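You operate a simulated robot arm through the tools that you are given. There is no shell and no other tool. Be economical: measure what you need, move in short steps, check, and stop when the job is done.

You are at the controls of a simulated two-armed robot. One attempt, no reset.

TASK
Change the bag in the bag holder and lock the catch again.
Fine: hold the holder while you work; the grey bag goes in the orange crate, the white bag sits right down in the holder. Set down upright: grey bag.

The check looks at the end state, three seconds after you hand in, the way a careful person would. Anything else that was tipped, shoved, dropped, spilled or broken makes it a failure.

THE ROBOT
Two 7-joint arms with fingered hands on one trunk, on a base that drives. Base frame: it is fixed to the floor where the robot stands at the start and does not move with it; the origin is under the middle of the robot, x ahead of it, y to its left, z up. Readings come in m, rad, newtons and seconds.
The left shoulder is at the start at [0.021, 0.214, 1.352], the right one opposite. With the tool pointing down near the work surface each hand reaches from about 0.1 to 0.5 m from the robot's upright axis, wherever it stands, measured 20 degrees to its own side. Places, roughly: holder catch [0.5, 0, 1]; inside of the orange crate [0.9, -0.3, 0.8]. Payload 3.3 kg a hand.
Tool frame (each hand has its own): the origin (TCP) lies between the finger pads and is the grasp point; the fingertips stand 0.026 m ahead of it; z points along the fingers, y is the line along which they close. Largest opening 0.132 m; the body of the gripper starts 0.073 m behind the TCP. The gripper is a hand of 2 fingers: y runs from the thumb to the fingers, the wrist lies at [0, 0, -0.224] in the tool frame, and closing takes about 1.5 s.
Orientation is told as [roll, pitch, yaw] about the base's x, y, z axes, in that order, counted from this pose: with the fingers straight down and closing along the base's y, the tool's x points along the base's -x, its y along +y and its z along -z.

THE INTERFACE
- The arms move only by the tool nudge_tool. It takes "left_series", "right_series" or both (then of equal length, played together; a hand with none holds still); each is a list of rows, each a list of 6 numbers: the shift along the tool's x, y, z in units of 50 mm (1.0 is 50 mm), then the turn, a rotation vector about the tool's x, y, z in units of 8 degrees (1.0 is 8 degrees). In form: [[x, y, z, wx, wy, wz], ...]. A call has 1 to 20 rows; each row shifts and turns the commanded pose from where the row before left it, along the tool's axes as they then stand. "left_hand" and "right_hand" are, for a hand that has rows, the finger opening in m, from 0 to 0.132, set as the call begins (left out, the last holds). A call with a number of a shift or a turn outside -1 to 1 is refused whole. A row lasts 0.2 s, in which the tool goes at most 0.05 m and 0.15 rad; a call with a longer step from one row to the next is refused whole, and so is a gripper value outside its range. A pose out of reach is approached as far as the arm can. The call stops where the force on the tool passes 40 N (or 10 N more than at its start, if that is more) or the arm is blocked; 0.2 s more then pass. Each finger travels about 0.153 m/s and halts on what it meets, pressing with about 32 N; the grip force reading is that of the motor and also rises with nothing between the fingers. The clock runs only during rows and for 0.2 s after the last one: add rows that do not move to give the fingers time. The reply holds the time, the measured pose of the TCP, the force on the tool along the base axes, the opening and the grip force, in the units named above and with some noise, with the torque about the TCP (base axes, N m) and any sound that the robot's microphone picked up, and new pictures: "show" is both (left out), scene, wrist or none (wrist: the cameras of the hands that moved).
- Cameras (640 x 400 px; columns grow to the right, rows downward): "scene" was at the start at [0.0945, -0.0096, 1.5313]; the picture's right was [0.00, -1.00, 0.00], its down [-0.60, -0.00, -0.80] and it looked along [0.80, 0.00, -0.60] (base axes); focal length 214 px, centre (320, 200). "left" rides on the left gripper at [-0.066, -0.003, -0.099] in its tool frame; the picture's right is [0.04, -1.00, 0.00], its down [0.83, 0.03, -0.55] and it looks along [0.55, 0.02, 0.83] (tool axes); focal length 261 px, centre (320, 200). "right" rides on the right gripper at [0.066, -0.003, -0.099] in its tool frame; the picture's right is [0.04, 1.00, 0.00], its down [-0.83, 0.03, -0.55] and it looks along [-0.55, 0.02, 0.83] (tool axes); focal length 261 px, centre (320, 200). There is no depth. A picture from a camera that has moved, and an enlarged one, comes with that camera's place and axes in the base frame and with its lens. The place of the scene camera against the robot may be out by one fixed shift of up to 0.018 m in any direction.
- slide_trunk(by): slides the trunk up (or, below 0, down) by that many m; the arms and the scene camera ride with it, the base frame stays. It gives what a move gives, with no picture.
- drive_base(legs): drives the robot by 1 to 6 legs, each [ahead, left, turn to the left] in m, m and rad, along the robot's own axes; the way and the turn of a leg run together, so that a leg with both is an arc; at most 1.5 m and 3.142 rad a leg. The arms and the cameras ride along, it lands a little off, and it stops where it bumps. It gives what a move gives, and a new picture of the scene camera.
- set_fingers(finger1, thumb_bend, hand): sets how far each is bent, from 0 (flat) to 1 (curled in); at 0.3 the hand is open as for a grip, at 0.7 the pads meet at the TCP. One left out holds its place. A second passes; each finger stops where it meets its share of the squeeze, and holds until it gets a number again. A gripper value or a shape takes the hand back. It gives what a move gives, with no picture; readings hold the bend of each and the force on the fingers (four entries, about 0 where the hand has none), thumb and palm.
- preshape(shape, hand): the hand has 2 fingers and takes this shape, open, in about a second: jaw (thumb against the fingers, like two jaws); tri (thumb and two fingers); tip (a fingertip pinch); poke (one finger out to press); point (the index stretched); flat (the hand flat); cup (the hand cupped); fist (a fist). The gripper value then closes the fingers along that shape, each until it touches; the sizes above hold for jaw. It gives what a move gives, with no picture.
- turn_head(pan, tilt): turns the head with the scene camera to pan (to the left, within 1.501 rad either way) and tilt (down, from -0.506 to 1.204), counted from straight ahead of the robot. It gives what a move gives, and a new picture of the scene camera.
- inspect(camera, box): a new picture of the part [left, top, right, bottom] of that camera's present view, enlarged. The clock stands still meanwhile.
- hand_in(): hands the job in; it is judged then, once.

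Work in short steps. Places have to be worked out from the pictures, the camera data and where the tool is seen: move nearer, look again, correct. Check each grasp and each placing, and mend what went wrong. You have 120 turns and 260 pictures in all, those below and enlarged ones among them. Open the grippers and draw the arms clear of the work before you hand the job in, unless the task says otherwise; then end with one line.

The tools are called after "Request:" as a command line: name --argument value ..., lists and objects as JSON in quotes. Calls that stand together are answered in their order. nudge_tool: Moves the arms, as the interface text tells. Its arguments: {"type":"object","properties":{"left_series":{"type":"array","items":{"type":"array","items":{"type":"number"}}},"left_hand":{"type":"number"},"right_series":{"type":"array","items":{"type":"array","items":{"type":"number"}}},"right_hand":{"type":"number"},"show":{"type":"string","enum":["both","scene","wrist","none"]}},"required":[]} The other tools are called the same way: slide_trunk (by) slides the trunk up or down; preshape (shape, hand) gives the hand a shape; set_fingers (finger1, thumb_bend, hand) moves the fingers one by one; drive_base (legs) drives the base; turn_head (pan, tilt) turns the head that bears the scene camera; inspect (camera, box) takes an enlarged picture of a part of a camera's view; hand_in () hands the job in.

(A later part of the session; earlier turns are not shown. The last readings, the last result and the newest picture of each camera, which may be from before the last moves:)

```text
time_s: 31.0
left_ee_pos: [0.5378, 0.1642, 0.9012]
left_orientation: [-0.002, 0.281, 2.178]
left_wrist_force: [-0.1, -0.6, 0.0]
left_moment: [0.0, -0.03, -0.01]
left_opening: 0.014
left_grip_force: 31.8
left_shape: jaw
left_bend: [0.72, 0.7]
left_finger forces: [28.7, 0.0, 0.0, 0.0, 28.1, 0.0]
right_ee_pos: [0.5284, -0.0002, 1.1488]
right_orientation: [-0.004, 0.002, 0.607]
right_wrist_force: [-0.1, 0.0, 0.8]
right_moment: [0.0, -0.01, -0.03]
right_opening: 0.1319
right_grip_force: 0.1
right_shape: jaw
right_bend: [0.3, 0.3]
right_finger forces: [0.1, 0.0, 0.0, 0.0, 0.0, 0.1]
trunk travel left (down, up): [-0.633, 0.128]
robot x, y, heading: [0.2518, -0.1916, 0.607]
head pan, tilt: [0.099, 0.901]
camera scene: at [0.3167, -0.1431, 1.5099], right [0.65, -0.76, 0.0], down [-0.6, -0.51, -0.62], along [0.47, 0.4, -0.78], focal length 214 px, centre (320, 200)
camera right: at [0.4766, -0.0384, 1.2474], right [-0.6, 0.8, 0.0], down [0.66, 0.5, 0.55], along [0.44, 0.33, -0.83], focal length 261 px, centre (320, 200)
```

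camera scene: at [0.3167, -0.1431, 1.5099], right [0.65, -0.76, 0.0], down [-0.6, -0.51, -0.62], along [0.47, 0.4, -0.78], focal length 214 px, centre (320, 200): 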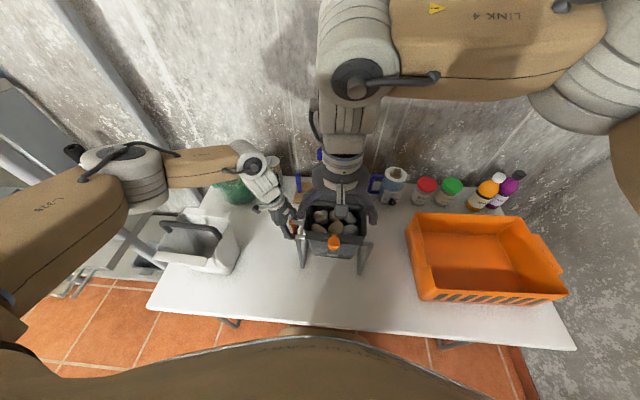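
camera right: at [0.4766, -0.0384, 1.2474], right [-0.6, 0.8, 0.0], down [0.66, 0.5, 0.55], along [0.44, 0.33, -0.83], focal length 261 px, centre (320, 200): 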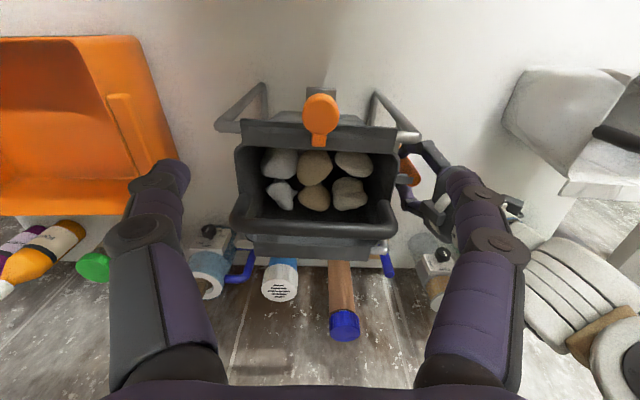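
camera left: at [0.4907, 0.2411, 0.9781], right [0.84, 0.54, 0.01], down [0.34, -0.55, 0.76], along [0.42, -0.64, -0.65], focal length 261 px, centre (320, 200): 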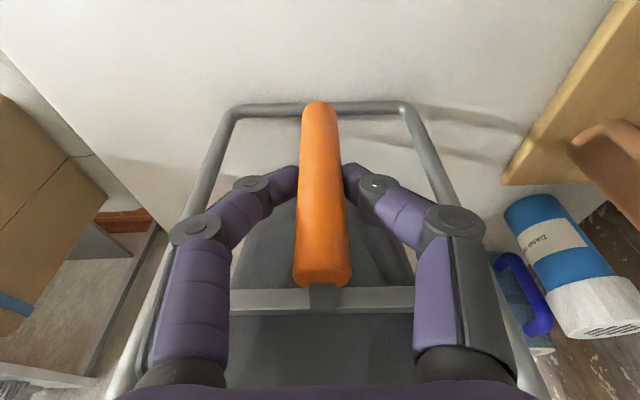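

Knob seen at about (0.519, -0.006); I correct 11 mm back, go down around it, and close.

Request:
nudge_tool --right_series '[[0.22, 0, 0.7, 0, 0, 0], [0, 0, 0.8, 0, 0, 0], [0, 0, 0.75, 0, 0, 0], [0, 0, 0, 0, 0, 0]]' --show "wrist"

Request:
inspect --camera "right" --box '[220, 40, 420, 180]'

```text
time_s: 32.0
left_ee_pos: [0.5397, 0.1655, 0.901]
left_orientation: [-0.001, 0.279, 2.18]
left_wrist_force: [0.5, -0.1, 0.4]
left_moment: [0.01, 0.01, 0.03]
left_opening: 0.0144
left_grip_force: 31.9
left_shape: jaw
left_bend: [0.72, 0.7]
left_finger forces: [28.7, 0.0, 0.0, 0.0, 28.0, 0.0]
right_ee_pos: [0.5195, -0.0066, 1.0378]
right_orientation: [-0.003, 0.001, 0.604]
right_wrist_force: [0.4, 0.5, -0.3]
right_moment: [-0.02, 0.03, -0.01]
right_opening: 0.1318
right_grip_force: 0.1
right_shape: jaw
right_bend: [0.3, 0.3]
right_finger forces: [0.0, 0.0, 0.1, 0.1, 0.0, 0.0]
trunk travel left (down, up): [-0.633, 0.128]
robot x, y, heading: [0.254, -0.1895, 0.606]
head pan, tilt: [0.099, 0.901]
camera right: at [0.468, -0.046, 1.1361], right [-0.6, 0.8, 0.0], down [0.66, 0.5, 0.55], along [0.44, 0.33, -0.83], focal length 261 px, centre (320, 200)
```

right: 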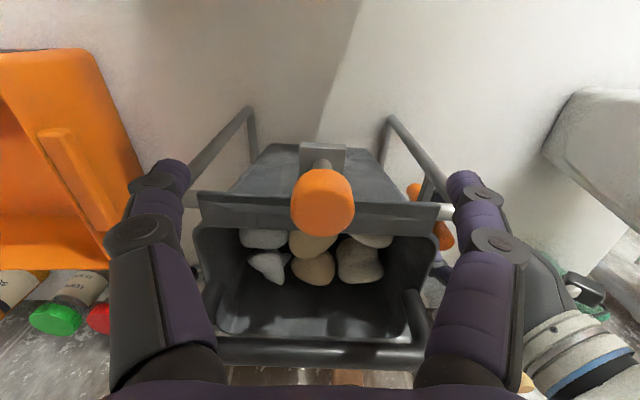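

```text
2.86 times, centred on (320, 110) of right
camera zoom: at [0.468, -0.046, 1.1361], right [-0.6, 0.8, 0.0], down [0.66, 0.5, 0.55], along [0.44, 0.33, -0.83], focal length 745 px, centre (320, 457)
```

zoom: 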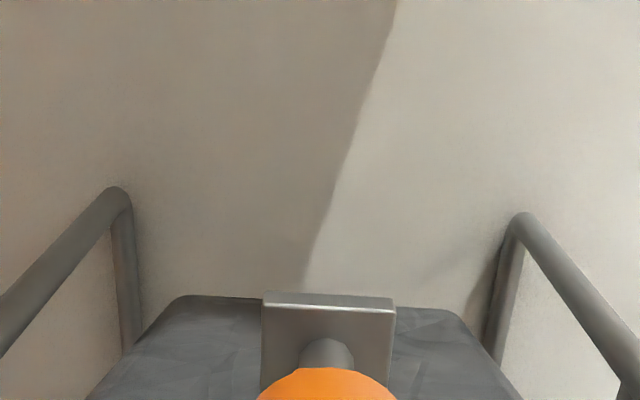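

The knob is centred exactly between the fingers at the TCP. I close on it.

Request:
nudge_tool --right_series '[[0, 0, 0, 0, 0, 0], [0, 0, 0, 0, 0, 0], [0, 0, 0, 0, 0, 0], [0, 0, 0, 0, 0, 0], [0, 0, 0, 0, 0, 0], [0, 0, 0, 0, 0, 0], [0, 0, 0, 0, 0, 0]]' --right_hand 0.0 --show "wrist"

```text
time_s: 33.6
left_ee_pos: [0.5382, 0.1654, 0.9012]
left_orientation: [0.0, 0.279, 2.179]
left_wrist_force: [1.5, 3.0, 6.8]
left_moment: [-0.01, -0.01, 0.03]
left_opening: 0.0141
left_grip_force: 31.6
left_shape: jaw
left_bend: [0.72, 0.7]
left_finger forces: [28.8, 0.1, 0.0, 0.0, 30.9, 0.1]
right_ee_pos: [0.5199, -0.0069, 1.038]
right_orientation: [-0.008, 0.004, 0.606]
right_wrist_force: [0.4, -0.2, -2.7]
right_moment: [-0.12, -0.04, 0.0]
right_opening: 0.0155
right_grip_force: 31.7
right_shape: jaw
right_bend: [0.73, 0.73]
right_finger forces: [26.3, 0.1, 0.0, 0.0, 24.6, 0.0]
trunk travel left (down, up): [-0.633, 0.128]
robot x, y, heading: [0.2507, -0.1922, 0.605]
head pan, tilt: [0.099, 0.901]
camera right: at [0.4681, -0.0461, 1.1364], right [-0.6, 0.8, 0.0], down [0.66, 0.51, 0.55], along [0.44, 0.33, -0.83], focal length 261 px, centre (320, 200)
```

right: 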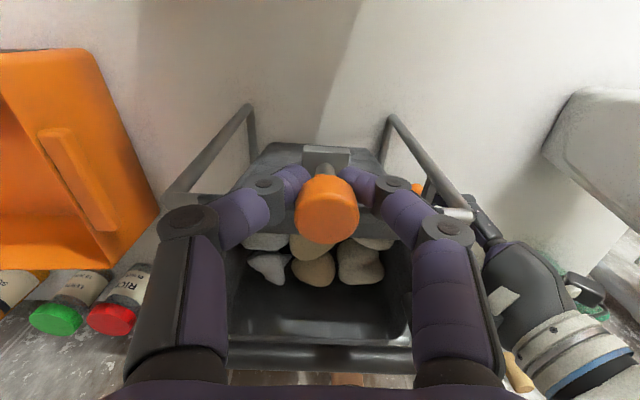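

Gripped. I try turning the knob 24° clockwise (seen from above) and read the torque.

Request:
nudge_tool --right_series '[[0, 0, 0, 0, 0, 0.6], [0, 0, 0, 0, 0, 0.6], [0, 0, 0, 0, 0, 0.6], [0, 0, 0, 0, 0, 0.6], [0, 0, 0, 0, 0, 0.6], [0, 0, 0, 0, 0, 0]]' --show "wrist"

```text
time_s: 35.0
left_ee_pos: [0.5387, 0.1634, 0.9018]
left_orientation: [-0.001, 0.281, 2.179]
left_wrist_force: [2.5, -3.1, 6.0]
left_moment: [-0.04, -0.06, 0.03]
left_opening: 0.014
left_grip_force: 31.9
left_shape: jaw
left_bend: [0.72, 0.7]
left_finger forces: [31.4, 0.1, 0.0, 0.0, 31.4, 0.0]
right_ee_pos: [0.5206, -0.0074, 1.0376]
right_orientation: [-0.004, -0.001, 0.188]
right_wrist_force: [-0.3, 1.4, -1.6]
right_moment: [-0.1, 0.0, 0.02]
right_opening: 0.0156
right_grip_force: 32.2
right_shape: jaw
right_bend: [0.73, 0.73]
right_finger forces: [28.1, 0.0, 0.1, 0.0, 24.2, 0.0]
trunk travel left (down, up): [-0.633, 0.128]
robot x, y, heading: [0.2529, -0.1859, 0.603]
head pan, tilt: [0.099, 0.901]
camera right: at [0.4568, -0.0218, 1.1355], right [-0.23, 0.97, 0.0], down [0.81, 0.19, 0.55], along [0.54, 0.12, -0.83], focal length 261 px, centre (320, 200)
```

right: 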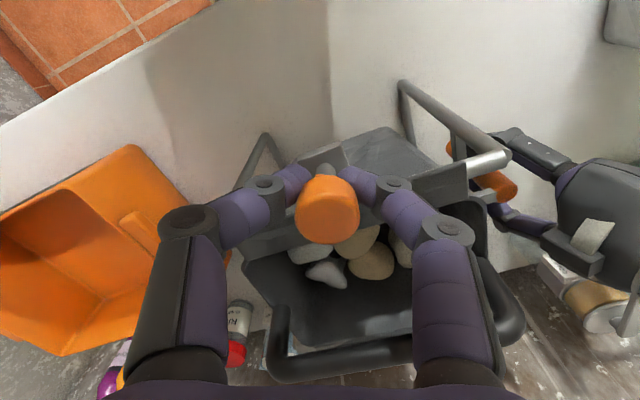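

Turning is easy with no resistance; I continue to about 90° and then check whether the tongue followed.

Request:
nudge_tool --right_series '[[0, 0, 0, 0, 0, 0.7], [0, 0, 0, 0, 0, 0.7], [0, 0, 0, 0, 0, 0.7], [0, 0, 0, 0, 0, 0.7], [0, 0, 0, 0, 0, 0.7], [0, 0, 0, 0, 0, 0.7], [0, 0, 0, 0, 0, 0.7], [0, 0, 0, 0, 0, 0.7], [0, 0, 0, 0, 0, 0.7], [0, 0, 0, 0, 0, 0.7], [0, 0, 0, 0, 0, 0.7], [0, 0, 0, 0, 0, 0.5], [0, 0, 0, 0, 0, 0]]' --show "wrist"

Request:
inspect --camera "scene" --box '[270, 170, 400, 280]'

```text
time_s: 37.8
left_ee_pos: [0.5378, 0.166, 0.9007]
left_orientation: [0.001, 0.277, 2.18]
left_wrist_force: [1.3, -0.3, 2.7]
left_moment: [-0.05, 0.04, 0.12]
left_opening: 0.0145
left_grip_force: 32.0
left_shape: jaw
left_bend: [0.72, 0.71]
left_finger forces: [30.9, 0.0, 0.0, 0.1, 25.0, 0.0]
right_ee_pos: [0.5394, 0.0143, 1.0284]
right_orientation: [-0.004, -0.005, -0.956]
right_wrist_force: [-3.5, -1.3, -0.7]
right_moment: [0.01, 0.01, -0.02]
right_opening: 0.0106
right_grip_force: 32.3
right_shape: jaw
right_bend: [0.76, 0.73]
right_finger forces: [0.0, 0.0, 0.1, 0.0, 0.0, 0.0]
right hand out of reach, approached as far as the arm can: row 11, 12
trunk travel left (down, up): [-0.633, 0.128]
robot x, y, heading: [0.2525, -0.1906, 0.61]
head pan, tilt: [0.099, 0.901]
camera right: at [0.4999, 0.068, 1.1266], right [0.79, 0.61, 0.0], down [0.51, -0.66, 0.56], along [0.34, -0.44, -0.83], focal length 261 px, centre (320, 200)
```

right: 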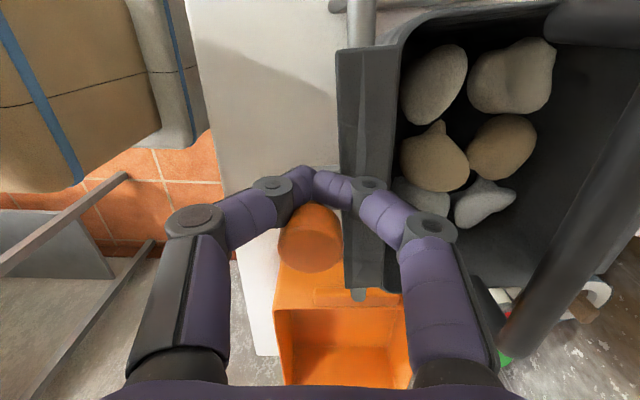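

```text
3.64 times, centred on (335, 225) of scene
camera zoom: at [0.3161, -0.1437, 1.51], right [0.65, -0.76, 0.0], down [-0.6, -0.51, -0.62], along [0.47, 0.4, -0.78], focal length 780 px, centre (266, 109)
```

zoom: 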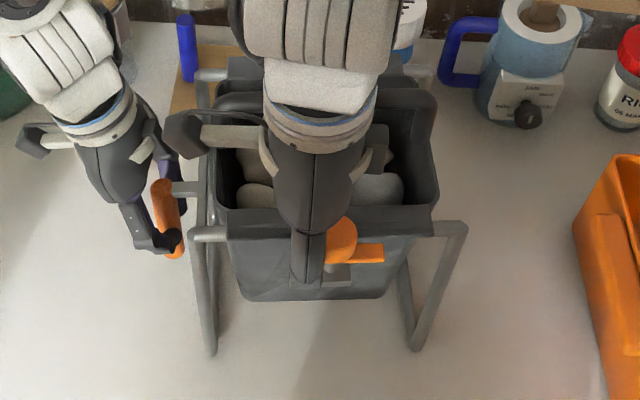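

The tongue followed and now points right along the rail; the hand slipped off at the end as it reached its limit. I raise the right hand, turn it back, and check the catch.

Request:
nudge_tool --right_series '[[0, 0, -0.9, 0, 0, 0], [0, 0, -0.9, 0, 0, 0], [0, 0, -0.9, 0, 0, 0], [0, 0, 0, 0, 0, -1], [0, 0, 0, 0, 0, -1], [0, 0, 0, 0, 0, -1], [0, 0, 0, 0, 0, -1], [0, 0, 0, 0, 0, -1], [0, 0, 0, 0, 0, -1], [0, 0, 0, 0, 0, -1], [0, 0, 0, 0, 0, -1], [0, 0, 0, 0, 0, -1], [0, 0, 0, 0, 0, -1], [0, 0, 0, 0, 0, -1], [0, 0, 0, 0, 0, -0.2], [0, 0, 0, 0, 0, 0]]' --right_hand 0.132 --show "wrist"

Request:
inspect --camera "right" --box '[220, 40, 420, 280]'

```text
time_s: 41.2
left_ee_pos: [0.538, 0.1646, 0.9005]
left_orientation: [0.0, 0.28, 2.178]
left_wrist_force: [-1.5, 1.0, 0.1]
left_moment: [0.01, 0.04, 0.05]
left_opening: 0.0139
left_grip_force: 32.5
left_shape: jaw
left_bend: [0.72, 0.71]
left_finger forces: [28.7, 0.0, 0.0, 0.0, 24.0, 0.1]
right_ee_pos: [0.5491, 0.0281, 1.1613]
right_orientation: [-0.004, 0.002, 0.607]
right_wrist_force: [0.1, 0.0, 0.2]
right_moment: [-0.03, -0.03, -0.02]
right_opening: 0.132
right_grip_force: 0.1
right_shape: jaw
right_bend: [0.3, 0.3]
right_finger forces: [0.0, 0.0, 0.0, 0.1, 0.0, 0.0]
right hand out of reach, approached as far as the arm can: row 1, 2
trunk travel left (down, up): [-0.633, 0.128]
robot x, y, heading: [0.2517, -0.1888, 0.613]
head pan, tilt: [0.099, 0.901]
camera right: at [0.497, -0.0104, 1.2596], right [-0.6, 0.8, 0.0], down [0.66, 0.51, 0.55], along [0.44, 0.33, -0.83], focal length 261 px, centre (320, 200)
```

right: 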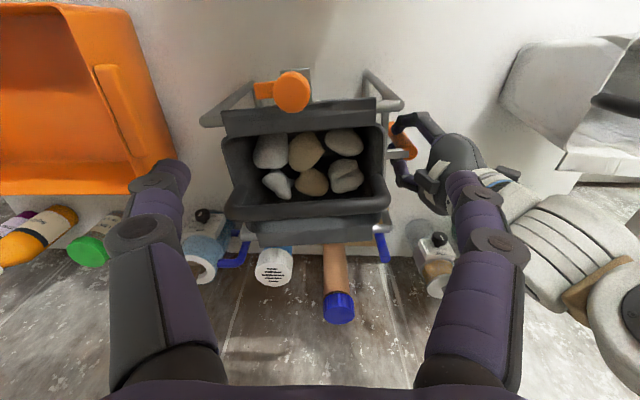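

```text
1.67 times, centred on (320, 160) of right
camera zoom: at [0.497, -0.0104, 1.2596], right [-0.6, 0.8, 0.0], down [0.66, 0.51, 0.55], along [0.44, 0.33, -0.83], focal length 434 px, centre (320, 267)
```

zoom: 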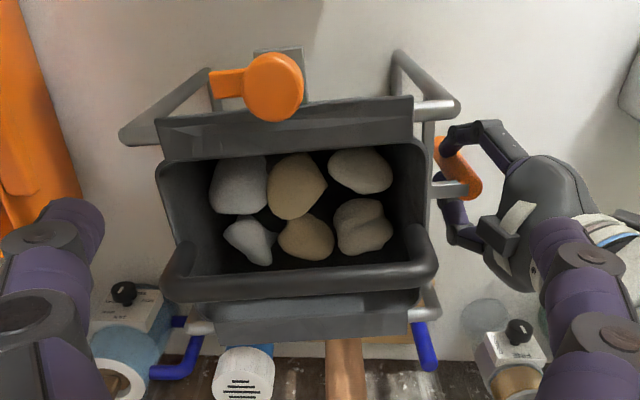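

The tongue is clear of the lip. The bag's bail stands upright over its centre at about (0.62, 0.065, 1.035), running left-right; I move there and yaw the right hand +90° so the fingers close fore-aft on it.

Request:
nudge_tool --right_series '[[-0.8, -0.1, 0, 0, 0, 0], [-0.8, -0.1, 0, 0, 0, 0], [0, 0, 0, 0, 0, -1], [0, 0, 0, 0, 0, -1], [0, 0, 0, 0, 0, -1], [0, 0, 0, 0, 0, -1], [0, 0, 0, 0, 0, -1], [0, 0, 0, 0, 0, -1], [0, 0, 0, 0, 0, -1], [0, 0, 0, 0, 0, -1], [0, 0, 0, 0, 0, -1], [0, 0, 0, 0, 0, -1], [0, 0, 0, 0, 0, -1], [0, 0, 0, 0, 0, -0.25], [0, 0, 0, 0, 0, 0]]' --show "both"

```text
time_s: 44.6
left_ee_pos: [0.5376, 0.1649, 0.901]
left_orientation: [0.002, 0.278, 2.179]
left_wrist_force: [0.6, 1.1, 0.4]
left_moment: [0.03, 0.03, 0.0]
left_opening: 0.0137
left_grip_force: 32.2
left_shape: jaw
left_bend: [0.72, 0.71]
left_finger forces: [28.7, 0.0, 0.0, 0.0, 24.9, 0.0]
right_ee_pos: [0.658, 0.0478, 1.1731]
right_orientation: [0.011, -0.057, 2.083]
right_wrist_force: [-1.2, 0.2, 0.7]
right_moment: [0.03, -0.01, 0.0]
right_opening: 0.1319
right_grip_force: 0.1
right_shape: jaw
right_bend: [0.3, 0.3]
right_finger forces: [0.0, 0.0, 0.0, 0.0, 0.0, 0.0]
right hand out of reach, approached as far as the arm can: row 2
trunk travel left (down, up): [-0.633, 0.128]
robot x, y, heading: [0.2547, -0.1902, 0.608]
head pan, tilt: [0.099, 0.901]
stopped in row 15 (right hand): the arm was blocked; the commanded pose is now the measured one
camera scene: at [0.3171, -0.1433, 1.5099], right [0.65, -0.76, 0.0], down [-0.6, -0.51, -0.62], along [0.47, 0.4, -0.78], focal length 214 px, centre (320, 200)
camera right: at [0.6955, -0.0128, 1.2686], right [-0.85, -0.53, 0.01], down [-0.42, 0.68, 0.6], along [-0.32, 0.51, -0.8], focal length 261 px, centre (320, 200)
```

scene: 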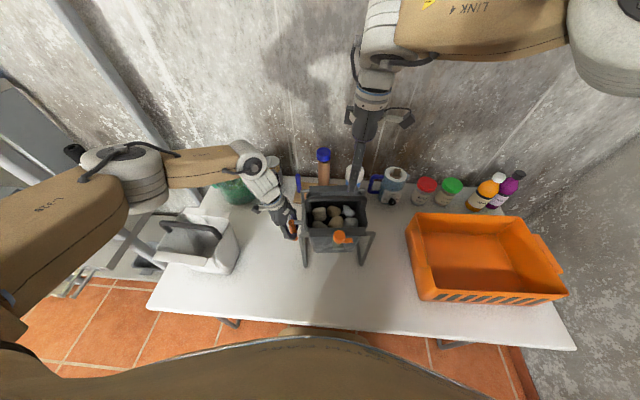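
right: 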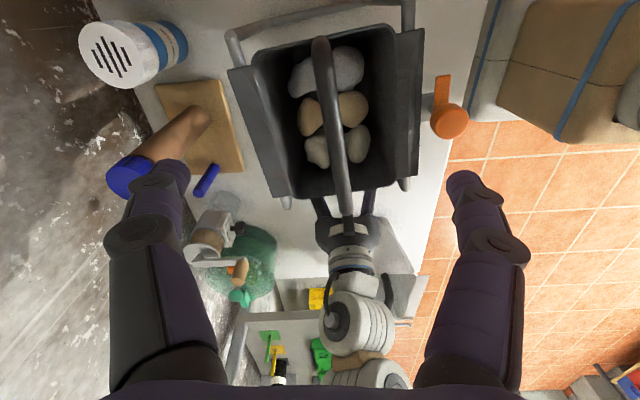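

I can see the bail between my fingers; centre estimated (0.6245, 0.07). I shift onto it and descend part of the way.

Request:
nudge_tool --right_series '[[-0.35, 0.18, 0.2, 0, 0, 0], [-0.35, 0.18, 0.4, 0, 0, 0], [0, 0, 0.5, 0, 0, 0], [0, 0, 0.5, 0, 0, 0], [0, 0, 0, 0, 0, 0]]' --show "wrist"

```text
time_s: 46.0
left_ee_pos: [0.5386, 0.1645, 0.9005]
left_orientation: [0.002, 0.278, 2.18]
left_wrist_force: [-0.8, -0.1, 0.8]
left_moment: [0.0, 0.0, 0.05]
left_opening: 0.014
left_grip_force: 32.6
left_shape: jaw
left_bend: [0.72, 0.71]
left_finger forces: [28.4, 0.0, 0.1, 0.0, 25.0, 0.1]
right_ee_pos: [0.6474, 0.0647, 1.1036]
right_orientation: [0.011, -0.082, 2.016]
right_wrist_force: [-0.4, -0.6, 0.1]
right_moment: [-0.02, -0.01, -0.05]
right_opening: 0.132
right_grip_force: 0.1
right_shape: jaw
right_bend: [0.3, 0.3]
right_finger forces: [0.0, 0.0, 0.1, 0.1, 0.0, 0.0]
trunk travel left (down, up): [-0.633, 0.128]
robot x, y, heading: [0.2565, -0.1859, 0.602]
head pan, tilt: [0.099, 0.901]
stopped in row 5 (right hand): the arm was blocked; the commanded pose is now the measured one
camera right: at [0.6828, 0.0006, 1.1964], right [-0.88, -0.47, 0.01], down [-0.36, 0.7, 0.62], along [-0.3, 0.54, -0.79], focal length 261 px, centre (320, 200)
```

right: 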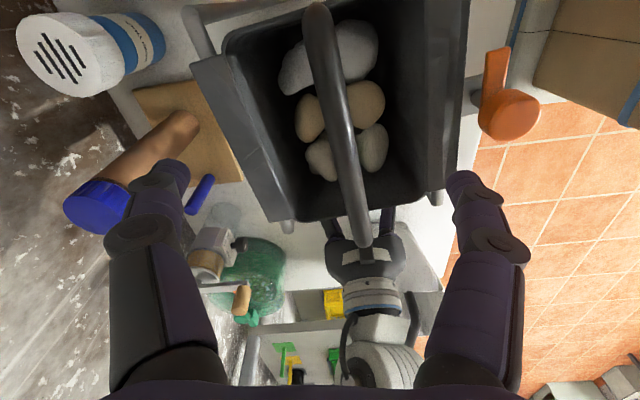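

The wrist is at its yaw limit; I ease the yaw back 10°, straighten the tilt, and shift the remaining ~20 mm.

Request:
nudge_tool --right_series '[[0, 0, 0, 0, 0, 0.6], [0, 0, 0, 0, 0.57, 0.6], [-0.11, 0.2, 0, 0, 0, 0], [-0.11, 0.21, 0, 0, 0, 0], [0, 0, 0, 0, 0, 0]]' --show "wrist"

```text
time_s: 47.4
left_ee_pos: [0.5386, 0.1654, 0.9016]
left_orientation: [0.002, 0.279, 2.18]
left_wrist_force: [0.1, 0.9, 0.6]
left_moment: [0.04, 0.04, 0.07]
left_opening: 0.0135
left_grip_force: 31.8
left_shape: jaw
left_bend: [0.72, 0.71]
left_finger forces: [27.7, 0.0, 0.0, 0.1, 25.0, 0.1]
right_ee_pos: [0.6507, 0.0446, 1.1066]
right_orientation: [0.04, -0.017, 1.783]
right_wrist_force: [1.3, -0.6, -0.1]
right_moment: [0.0, 0.0, -0.01]
right_opening: 0.1322
right_grip_force: 0.1
right_shape: jaw
right_bend: [0.3, 0.3]
right_finger forces: [0.0, 0.1, 0.1, 0.0, 0.1, 0.0]
right hand out of reach, approached as far as the arm can: row 2, 3
trunk travel left (down, up): [-0.633, 0.128]
robot x, y, heading: [0.2534, -0.1857, 0.613]
head pan, tilt: [0.099, 0.901]
stopped in row 5 (right hand): the arm was blocked; the commanded pose is now the measured one
camera right: at [0.6716, -0.0186, 1.2029], right [-0.97, -0.25, 0.04], down [-0.18, 0.8, 0.57], along [-0.17, 0.54, -0.82], focal length 261 px, centre (320, 200)
```

right: 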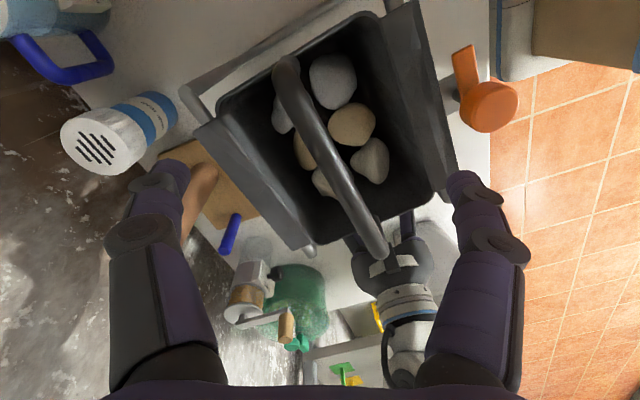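

The right arm reaches poorly at the centreline with this yaw. I release the holder, raise both hands, and will reposition the base nearer with the holder slightly to the right.

Request:
nudge_tool --left_series '[[0, 0, 0, 0, 0, 0], [0, 0, 0, 0, 0, 0], [0, 0, 0, 0, 0, 0], [0, 0, 0, 0, 0, 0], [0, 0, 0, 0, 0, 0], [0, 0, -0.9, 0, 0, 0], [0, 0, -0.9, 0, 0, 0], [0, 0, -0.9, 0, 0, 0], [0, 0, -0.9, 0, 0, 0], [0, 0, -0.9, 0, 0, 0], [0, 0, -0.9, 0, 0, 0], [0, 0, 0, 0, 0, 0]]' --right_series '[[0, 0, -0.5, 0, 0, 0], [0, 0, -0.8, 0, 0, 0], [0, 0, -0.8, 0, 0, 0], [0, 0, -0.8, 0, 0, 0], [0, 0, -0.8, 0, 0, 0], [0.5, 0, 0, 0, 0, 0], [0.5, 0, 0, 0, 0, 0], [0.5, 0, 0, 0, 0, 0], [0, 0, 0, 0, 0, 0], [0, 0, 0, 0, 0, 0], [0, 0, 0, 0, 0, 0], [0, 0, 0, 0, 0, 0]]' --left_hand 0.132 --show "scene"

```text
time_s: 48.7
left_ee_pos: [0.5372, 0.1675, 0.9144]
left_orientation: [0.002, 0.278, 2.177]
left_wrist_force: [-0.6, 0.3, 0.3]
left_moment: [0.01, 0.01, -0.02]
left_opening: 0.1317
left_grip_force: 0.0
left_shape: jaw
left_bend: [0.3, 0.3]
left_finger forces: [0.0, 0.0, 0.1, 0.1, 0.1, 0.0]
right_ee_pos: [0.6554, 0.0037, 1.2159]
right_orientation: [0.218, 0.018, 1.72]
right_wrist_force: [-0.7, -0.1, 0.8]
right_moment: [0.02, 0.01, 0.02]
right_opening: 0.132
right_grip_force: 0.1
right_shape: jaw
right_bend: [0.3, 0.3]
right_finger forces: [0.0, 0.0, 0.0, 0.0, 0.1, 0.0]
right hand out of reach, approached as far as the arm can: row 4, 5
trunk travel left (down, up): [-0.633, 0.128]
robot x, y, heading: [0.2529, -0.1909, 0.604]
head pan, tilt: [0.099, 0.901]
stopped in row 6 (right hand): the arm was blocked; the commanded pose is now the measured one
camera scene: at [0.3163, -0.1433, 1.5099], right [0.65, -0.76, 0.0], down [-0.6, -0.51, -0.62], along [0.47, 0.4, -0.78], focal length 214 px, centre (320, 200)
```

scene: 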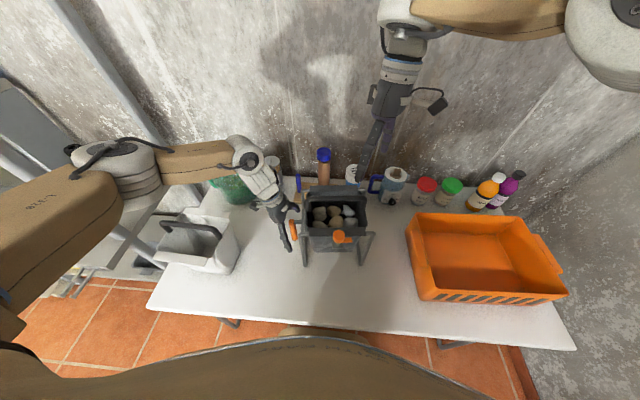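

I raise the left hand and unwind the right hand to its neutral yaw.

Request:
nudge_tool --left_series '[[0, 0, -0.9, 0, 0, 0], [0, 0, -0.9, 0, 0, 0], [0, 0, -0.9, 0, 0, 0], [0, 0, -0.9, 0, 0, 0], [0, 0, -0.9, 0, 0, 0], [0, 0, -0.9, 0, 0, 0], [0, 0, 0, 0, 0, 0], [0, 0, 0, 0, 0, 0], [0, 0, 0, 0, 0, 0]]' --right_series '[[0, 0, 0, 0, 0, 1], [0, 0, 0, 0, 0, 1], [0, 0, 0, 0, 0, 1], [0, 0, 0, 0, 0, 1], [0, 0, 0, 0, 0, 1], [0, 0, 0, 0, 0, 1], [0, 0, 0, 0, 0, 1], [0, 0, 0, 0, 0, 0.9], [0, 0, 0, 0, 0, 0]]' --show "none"

Request:
drive_base --legs '[[0.05, 0, 0], [0, 0.08, 0]]'

```text
time_s: 50.7
left_ee_pos: [0.4954, 0.2303, 1.1722]
left_orientation: [0.003, 0.282, 2.179]
left_wrist_force: [-0.2, -0.2, 0.4]
left_moment: [0.03, -0.01, 0.0]
left_opening: 0.132
left_grip_force: 0.1
left_shape: jaw
left_bend: [0.3, 0.3]
left_finger forces: [0.1, 0.1, 0.0, 0.1, 0.0, 0.1]
right_ee_pos: [0.6619, 0.0029, 1.2185]
right_orientation: [0.095, 0.201, 0.607]
right_wrist_force: [0.0, 0.5, -0.4]
right_moment: [-0.03, -0.03, 0.04]
right_opening: 0.1322
right_grip_force: 0.1
right_shape: jaw
right_bend: [0.3, 0.3]
right_finger forces: [0.0, 0.0, 0.0, 0.1, 0.0, 0.0]
trunk travel left (down, up): [-0.633, 0.128]
robot x, y, heading: [0.2541, -0.1884, 0.606]
head pan, tilt: [0.099, 0.901]
```

```text
time_s: 52.3
left_ee_pos: [0.4878, 0.3257, 1.1712]
left_orientation: [0.003, 0.281, 2.182]
left_wrist_force: [-1.4, -0.7, 0.0]
left_moment: [-0.01, -0.01, -0.03]
left_opening: 0.1318
left_grip_force: 0.1
left_shape: jaw
left_bend: [0.3, 0.3]
left_finger forces: [0.0, 0.0, 0.0, 0.1, 0.0, 0.0]
right_ee_pos: [0.6537, 0.0987, 1.2175]
right_orientation: [0.09, 0.204, 0.613]
right_wrist_force: [-0.7, 0.8, 0.1]
right_moment: [-0.02, 0.02, -0.04]
right_opening: 0.1318
right_grip_force: 0.2
right_shape: jaw
right_bend: [0.3, 0.3]
right_finger forces: [0.1, 0.0, 0.0, 0.1, 0.1, 0.0]
trunk travel left (down, up): [-0.633, 0.128]
robot x, y, heading: [0.2496, -0.0941, 0.611]
head pan, tilt: [0.099, 0.901]
camera scene: at [0.3103, -0.048, 1.5099], right [0.65, -0.76, 0.0], down [-0.59, -0.51, -0.62], along [0.47, 0.4, -0.78], focal length 214 px, centre (320, 200)
```

scene: 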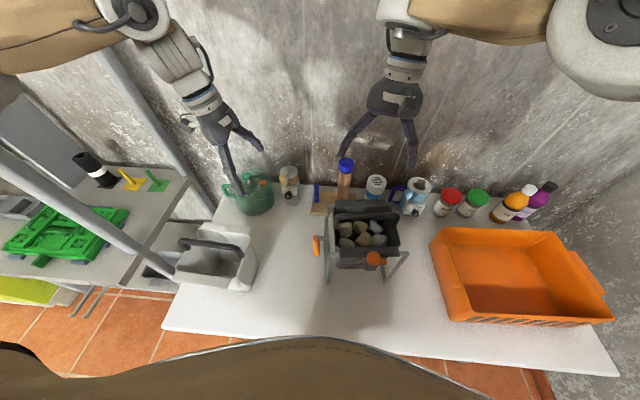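

Now the bail should be 0.40 m ahead and 0.08 m right. I level the right hand, go above the bail, and try the +90° yaw again in the air.

Request:
nudge_tool --right_series '[[0, 0, 0, 0, -0.73, 0], [0, 0, 0, 0.64, -0.73, 0], [0.8, -0.14, 0, 0, 0, 0], [0, 0, 0.5, 0, 0, 0], [0, 0, 0.5, 0, 0, 0], [0, 0, 0, 0, 0, -1], [0, 0, 0, 0, 0, -1], [0, 0, 0, 0, 0, -1], [0, 0, 0, 0, 0, -1], [0, 0, 0, 0, 0, -1], [0, 0, 0, 0, 0, -1], [0, 0, 0, 0, 0, -1], [0, 0, 0, 0, 0, -1], [0, 0, 0, 0, 0, -1], [0, 0, 0, 0, 0, -1], [0, 0, 0, 0, 0, -1], [0, 0, 0, 0, 0, -0.25], [0, 0, 0, 0, 0, 0]]' --show "both"

```text
time_s: 56.1
left_ee_pos: [0.486, 0.3232, 1.171]
left_orientation: [0.001, 0.279, 2.18]
left_wrist_force: [0.8, -0.3, -0.4]
left_moment: [-0.03, -0.02, -0.01]
left_opening: 0.132
left_grip_force: 0.1
left_shape: jaw
left_bend: [0.3, 0.3]
left_finger forces: [0.0, 0.0, 0.1, 0.0, 0.0, 0.0]
right_ee_pos: [0.6257, 0.0688, 1.1685]
right_orientation: [0.001, -0.002, 2.17]
right_wrist_force: [0.4, -0.8, -0.9]
right_moment: [-0.01, -0.04, -0.02]
right_opening: 0.1322
right_grip_force: 0.0
right_shape: jaw
right_bend: [0.3, 0.3]
right_finger forces: [0.1, 0.0, 0.0, 0.1, 0.0, 0.0]
trunk travel left (down, up): [-0.633, 0.128]
robot x, y, heading: [0.2495, -0.0961, 0.609]
head pan, tilt: [0.099, 0.901]
camera scene: at [0.3113, -0.0501, 1.5099], right [0.65, -0.76, 0.0], down [-0.59, -0.51, -0.62], along [0.47, 0.4, -0.78], focal length 214 px, centre (320, 200)
camera right: at [0.6653, 0.016, 1.266], right [-0.8, -0.6, 0.0], down [-0.5, 0.67, 0.55], along [-0.33, 0.44, -0.83], focal length 261 px, centre (320, 200)
```

scene: 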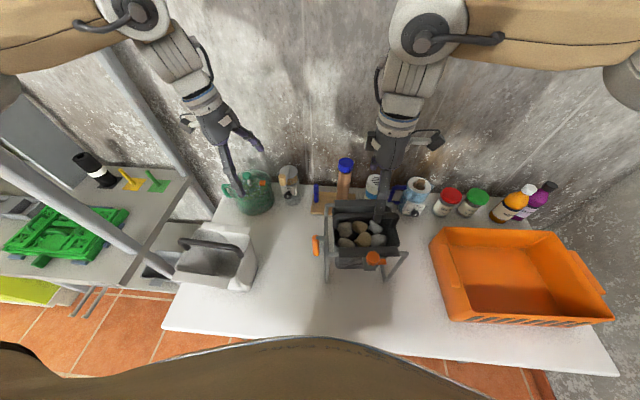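
right: 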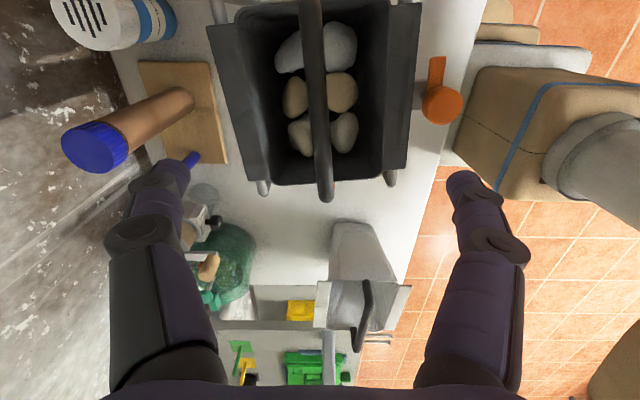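

The right hand fits well here. Now the left hand goes back to the handle.

Request:
nudge_tool --left_series '[[0.395, 0.237, 0.52, 0, 0, 0], [0.395, 0.237, 0.52, 0, 0, 0], [0.395, 0.237, 0.52, 0, 0, 0], [0.395, 0.237, 0.52, 0, 0, 0], [0, 0, 0.8, 0, 0, 0], [0, 0, 0.8, 0, 0, 0], [0, 0, 0.8, 0, 0, 0], [0, 0, 0, 0, 0, 0]]' --show "wrist"

```text
time_s: 57.9
left_ee_pos: [0.5255, 0.185, 0.9756]
left_orientation: [-0.001, 0.281, 2.18]
left_wrist_force: [-0.5, -0.2, 0.3]
left_moment: [-0.01, -0.02, 0.0]
left_opening: 0.1321
left_grip_force: 0.1
left_shape: jaw
left_bend: [0.3, 0.3]
left_finger forces: [0.0, 0.0, 0.1, 0.0, 0.0, 0.1]
right_ee_pos: [0.6246, 0.0688, 1.1686]
right_orientation: [0.003, -0.003, 2.169]
right_wrist_force: [-0.3, -0.1, -1.0]
right_moment: [0.0, -0.01, -0.01]
right_opening: 0.1317
right_grip_force: 0.0
right_shape: jaw
right_bend: [0.3, 0.3]
right_finger forces: [0.1, 0.1, 0.0, 0.0, 0.0, 0.0]
trunk travel left (down, up): [-0.633, 0.128]
robot x, y, heading: [0.2532, -0.0972, 0.608]
head pan, tilt: [0.099, 0.901]
camera left: at [0.4786, 0.2606, 1.0528], right [0.84, 0.54, 0.01], down [0.34, -0.55, 0.76], along [0.42, -0.64, -0.65], focal length 261 px, centre (320, 200)
```

left: 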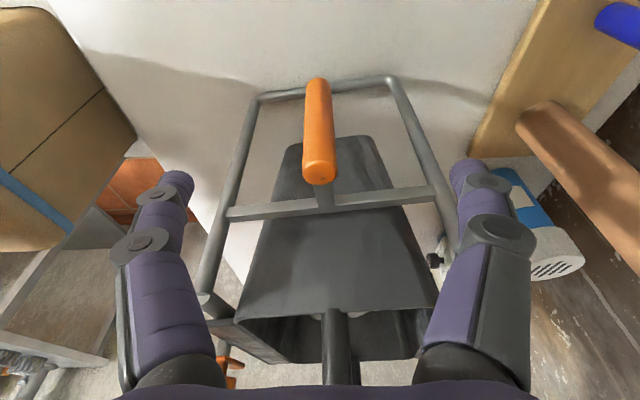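

Handle is centred between the fingers; down 78 mm and close.

Request:
nudge_tool --left_series '[[0.03, 0.01, 0.8, 0, 0, 0], [0.03, 0, 0.77, 0, 0, 0], [0, 0, 0, 0, 0, 0]]' --show "none"

Request:
nudge_tool --left_series '[[0, 0, 0, 0, 0, 0], [0, 0, 0, 0, 0, 0], [0, 0, 0, 0, 0, 0], [0, 0, 0, 0, 0, 0], [0, 0, 0, 0, 0, 0], [0, 0, 0, 0, 0, 0], [0, 0, 0, 0, 0, 0]]' --left_hand 0.0 --right_series '[[0, 0, 0.5, 0, 0, 0], [0, 0, 0.5, 0, 0, 0], [0, 0, 0.5, 0, 0, 0], [0, 0, 0.5, 0, 0, 0], [0, 0, 0, 0, 0, 0], [0, 0, 0, 0, 0, 0], [0, 0, 0, 0, 0, 0]]' --show "wrist"

```text
time_s: 58.7
left_ee_pos: [0.5412, 0.1652, 0.9044]
left_orientation: [0.001, 0.279, 2.182]
left_wrist_force: [-0.7, -0.6, -0.3]
left_moment: [0.01, -0.02, -0.01]
left_opening: 0.132
left_grip_force: 0.0
left_shape: jaw
left_bend: [0.3, 0.3]
left_finger forces: [0.0, 0.0, 0.0, 0.1, 0.1, 0.1]
right_ee_pos: [0.6251, 0.0682, 1.168]
right_orientation: [0.001, -0.002, 2.168]
right_wrist_force: [0.5, -0.2, -0.3]
right_moment: [0.0, 0.01, -0.01]
right_opening: 0.1321
right_grip_force: 0.0
right_shape: jaw
right_bend: [0.3, 0.3]
right_finger forces: [0.0, 0.0, 0.0, 0.0, 0.1, 0.1]
trunk travel left (down, up): [-0.633, 0.128]
robot x, y, heading: [0.2513, -0.0948, 0.608]
head pan, tilt: [0.099, 0.901]
```

```text
time_s: 60.3
left_ee_pos: [0.5425, 0.1654, 0.9037]
left_orientation: [0.0, 0.278, 2.181]
left_wrist_force: [-0.3, -1.5, 0.4]
left_moment: [0.02, -0.01, 0.01]
left_opening: 0.0033
left_grip_force: 31.9
left_shape: jaw
left_bend: [0.73, 0.72]
left_finger forces: [0.1, 0.0, 0.0, 0.0, 0.1, 0.0]
right_ee_pos: [0.6254, 0.0687, 1.0697]
right_orientation: [0.001, -0.003, 2.169]
right_wrist_force: [0.0, 0.1, -0.9]
right_moment: [-0.01, 0.01, 0.01]
right_opening: 0.1319
right_grip_force: 0.0
right_shape: jaw
right_bend: [0.3, 0.3]
right_finger forces: [0.0, 0.0, 0.0, 0.0, 0.0, 0.0]
trunk travel left (down, up): [-0.633, 0.128]
robot x, y, heading: [0.2509, -0.098, 0.611]
head pan, tilt: [0.099, 0.901]
camera right: at [0.6651, 0.0161, 1.1676], right [-0.8, -0.6, 0.0], down [-0.5, 0.67, 0.55], along [-0.33, 0.44, -0.83], focal length 261 px, centre (320, 200)
camera left: at [0.4938, 0.2405, 0.9807], right [0.84, 0.54, 0.01], down [0.34, -0.55, 0.76], along [0.42, -0.64, -0.65], focal length 261 px, centre (320, 200)
```

right: 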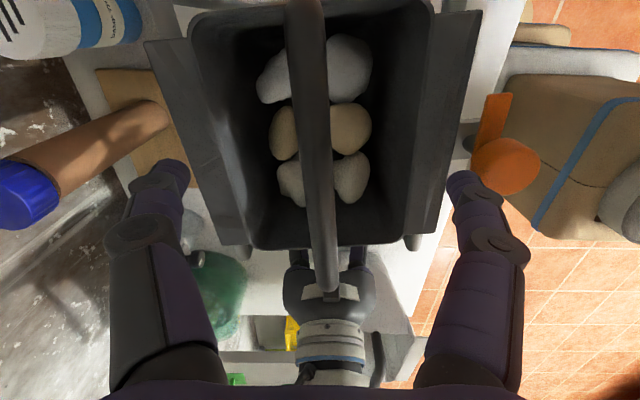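
left: 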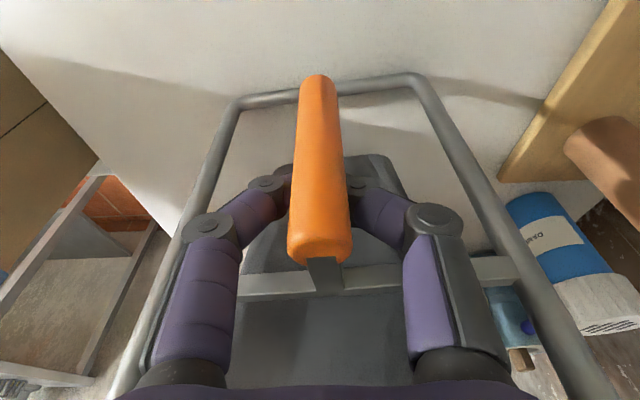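

The left fingers closed just past the handle (no finger force). I reopen, shift 15 mm to the left (tool −x), and close again.

Request:
nudge_tool --left_series '[[0, 0, 0, 0, 0, 0], [0, 0, 0, 0, 0, 0], [0, 0, 0, 0, 0, 0], [0, 0, 0, 0, 0, 0], [0, 0, 0, 0, 0, 0], [-0.3, 0, 0, 0, 0, 0], [0, 0, 0, 0, 0, 0]]' --left_hand 0.132 --show "wrist"

Request:
nudge_tool --left_series '[[0, 0, 0, 0, 0, 0], [0, 0, 0, 0, 0, 0], [0, 0, 0, 0, 0, 0], [0, 0, 0, 0, 0, 0], [0, 0, 0, 0, 0, 0], [0, 0, 0, 0, 0, 0], [0, 0, 0, 0, 0, 0]]' --left_hand 0.0 --show "wrist"

```text
time_s: 61.9
left_ee_pos: [0.5346, 0.175, 0.8993]
left_orientation: [0.002, 0.279, 2.182]
left_wrist_force: [-0.9, -0.6, 0.5]
left_moment: [-0.01, 0.0, -0.01]
left_opening: 0.1317
left_grip_force: 0.1
left_shape: jaw
left_bend: [0.3, 0.3]
left_finger forces: [0.0, 0.0, 0.0, 0.0, 0.1, 0.0]
right_ee_pos: [0.6251, 0.0677, 1.0691]
right_orientation: [0.002, -0.002, 2.17]
right_wrist_force: [-0.1, -0.2, 0.0]
right_moment: [0.02, 0.02, 0.02]
right_opening: 0.1322
right_grip_force: 0.1
right_shape: jaw
right_bend: [0.3, 0.3]
right_finger forces: [0.1, 0.2, 0.0, 0.0, 0.1, 0.0]
trunk travel left (down, up): [-0.633, 0.128]
robot x, y, heading: [0.2496, -0.0934, 0.61]
head pan, tilt: [0.099, 0.901]
camera left: at [0.4861, 0.2515, 0.976], right [0.84, 0.54, 0.01], down [0.34, -0.55, 0.76], along [0.42, -0.64, -0.65], focal length 261 px, centre (320, 200)
```

left: 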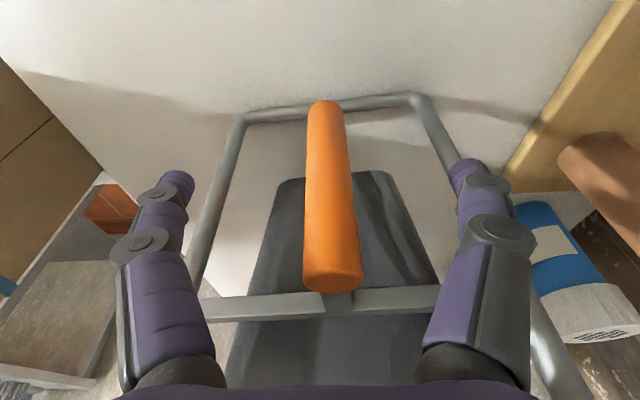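

```text
time_s: 63.5
left_ee_pos: [0.5341, 0.1755, 0.8993]
left_orientation: [0.001, 0.28, 2.182]
left_wrist_force: [1.5, -1.1, -0.1]
left_moment: [-0.07, 0.05, 0.03]
left_opening: 0.0124
left_grip_force: 32.3
left_shape: jaw
left_bend: [0.71, 0.7]
left_finger forces: [25.2, 0.0, 0.0, 0.0, 23.2, 0.0]
right_ee_pos: [0.6264, 0.0704, 1.0701]
right_orientation: [0.001, -0.001, 2.169]
right_wrist_force: [1.0, -0.2, 0.5]
right_moment: [0.01, 0.02, 0.0]
right_opening: 0.1323
right_grip_force: 0.1
right_shape: jaw
right_bend: [0.3, 0.3]
right_finger forces: [0.0, 0.1, 0.0, 0.1, 0.0, 0.0]
trunk travel left (down, up): [-0.633, 0.128]
robot x, y, heading: [0.2465, -0.0961, 0.615]
head pan, tilt: [0.099, 0.901]
camera left: at [0.4859, 0.2519, 0.9757], right [0.84, 0.54, 0.01], down [0.34, -0.55, 0.76], along [0.42, -0.64, -0.65], focal length 261 px, centre (320, 200)
```

left: 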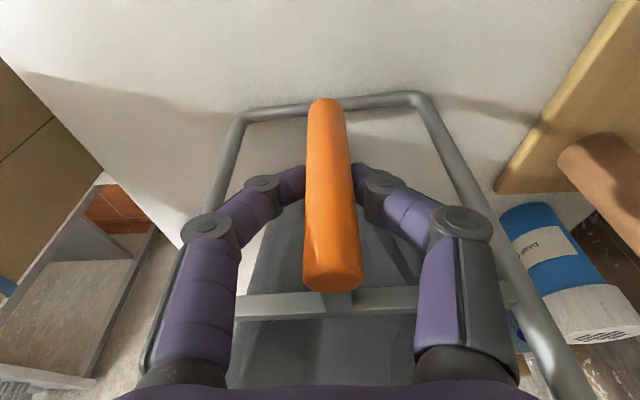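

The handle is held. I lower the right hand 35 mm to the bail and look.

Request:
nudge_tool --right_series '[[0, 0, 0.35, 0, 0, 0], [0, 0, 0.35, 0, 0, 0], [0, 0, 0, 0, 0, 0]]' --show "wrist"

Request:
inspect --camera "scene" --box '[300, 160, 430, 280]'

```text
time_s: 64.3
left_ee_pos: [0.5332, 0.1747, 0.9]
left_orientation: [0.002, 0.279, 2.182]
left_wrist_force: [0.5, -0.3, 0.7]
left_moment: [0.01, 0.02, 0.1]
left_opening: 0.0125
left_grip_force: 32.0
left_shape: jaw
left_bend: [0.71, 0.7]
left_finger forces: [24.7, 0.0, 0.1, 0.0, 23.0, 0.1]
right_ee_pos: [0.6241, 0.0676, 1.0335]
right_orientation: [0.002, -0.003, 2.168]
right_wrist_force: [-0.8, 0.6, -0.4]
right_moment: [0.0, 0.01, -0.03]
right_opening: 0.1317
right_grip_force: 0.1
right_shape: jaw
right_bend: [0.3, 0.3]
right_finger forces: [0.1, 0.0, 0.0, 0.1, 0.1, 0.1]
trunk travel left (down, up): [-0.633, 0.128]
robot x, y, heading: [0.2466, -0.0957, 0.606]
head pan, tilt: [0.099, 0.901]
camera right: at [0.6642, 0.0159, 1.1316], right [-0.8, -0.6, 0.0], down [-0.5, 0.67, 0.55], along [-0.33, 0.44, -0.83], focal length 261 px, centre (320, 200)
```

right: 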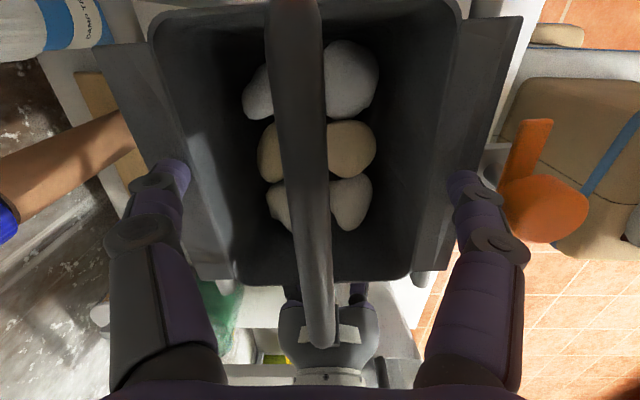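

```text
3.33 times, centred on (365, 220) of scene
camera zoom: at [0.3116, -0.0499, 1.5099], right [0.65, -0.76, 0.0], down [-0.59, -0.51, -0.62], along [0.47, 0.4, -0.78], focal length 715 px, centre (170, 133)
```

zoom: 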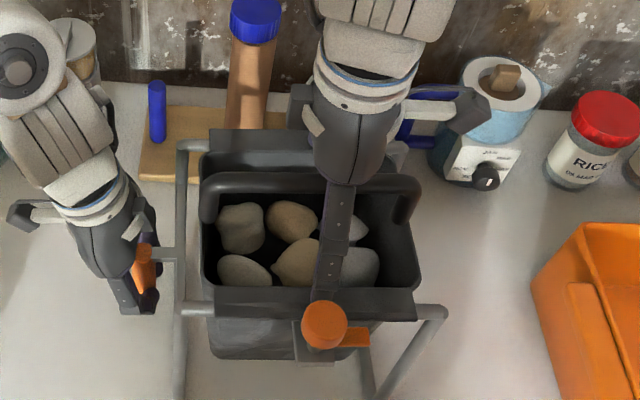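

The bail is within the fingers, about 8 mm left and 5 mm ahead of centre; I correct and close.

Request:
nudge_tool --right_series '[[-0.16, -0.1, 0.05, 0, 0, 0], [0, 0, 0, 0, 0, 0]]' --show "none"

Request:
nudge_tool --right_series '[[0, 0, 0, 0, 0, 0], [0, 0, 0, 0, 0, 0], [0, 0, 0, 0, 0, 0], [0, 0, 0, 0, 0, 0], [0, 0, 0, 0, 0, 0], [0, 0, 0, 0, 0, 0], [0, 0, 0, 0, 0, 0]]' --right_hand 0.0 --show "wrist"

```text
time_s: 64.9
left_ee_pos: [0.5346, 0.1767, 0.8989]
left_orientation: [0.001, 0.279, 2.181]
left_wrist_force: [-0.1, 1.0, -0.2]
left_moment: [-0.02, 0.01, 0.06]
left_opening: 0.0124
left_grip_force: 31.7
left_shape: jaw
left_bend: [0.71, 0.7]
left_finger forces: [24.2, 0.0, 0.0, 0.0, 23.2, 0.0]
right_ee_pos: [0.6246, 0.078, 1.0298]
right_orientation: [0.002, -0.001, 2.172]
right_wrist_force: [0.5, -0.4, 0.3]
right_moment: [0.03, 0.0, -0.05]
right_opening: 0.132
right_grip_force: 0.1
right_shape: jaw
right_bend: [0.3, 0.3]
right_finger forces: [0.1, 0.0, 0.0, 0.0, 0.7, 0.2]
trunk travel left (down, up): [-0.633, 0.128]
robot x, y, heading: [0.2485, -0.099, 0.613]
head pan, tilt: [0.099, 0.901]
```

```text
time_s: 66.5
left_ee_pos: [0.5336, 0.1756, 0.8986]
left_orientation: [0.003, 0.28, 2.181]
left_wrist_force: [0.4, 0.6, -0.3]
left_moment: [0.04, 0.02, 0.05]
left_opening: 0.012
left_grip_force: 31.6
left_shape: jaw
left_bend: [0.71, 0.7]
left_finger forces: [23.9, 0.0, 0.1, 0.1, 23.2, 0.1]
right_ee_pos: [0.6233, 0.0781, 1.0305]
right_orientation: [0.001, -0.002, 2.17]
right_wrist_force: [0.5, -0.3, -0.6]
right_moment: [0.0, 0.0, 0.02]
right_opening: 0.006
right_grip_force: 31.6
right_shape: jaw
right_bend: [0.75, 0.72]
right_finger forces: [0.1, 0.0, 0.0, 0.1, 0.0, 0.1]
trunk travel left (down, up): [-0.633, 0.128]
robot x, y, heading: [0.2476, -0.0971, 0.609]
head pan, tilt: [0.099, 0.901]
camera right: at [0.6638, 0.0255, 1.1292], right [-0.8, -0.6, 0.0], down [-0.5, 0.67, 0.55], along [-0.33, 0.44, -0.83], focal length 261 px, centre (320, 200)
```

right: 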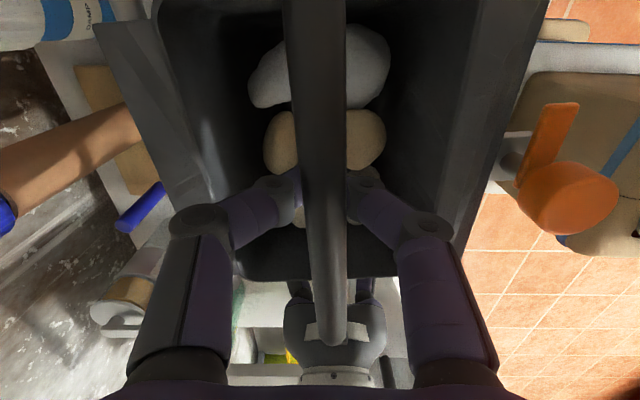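

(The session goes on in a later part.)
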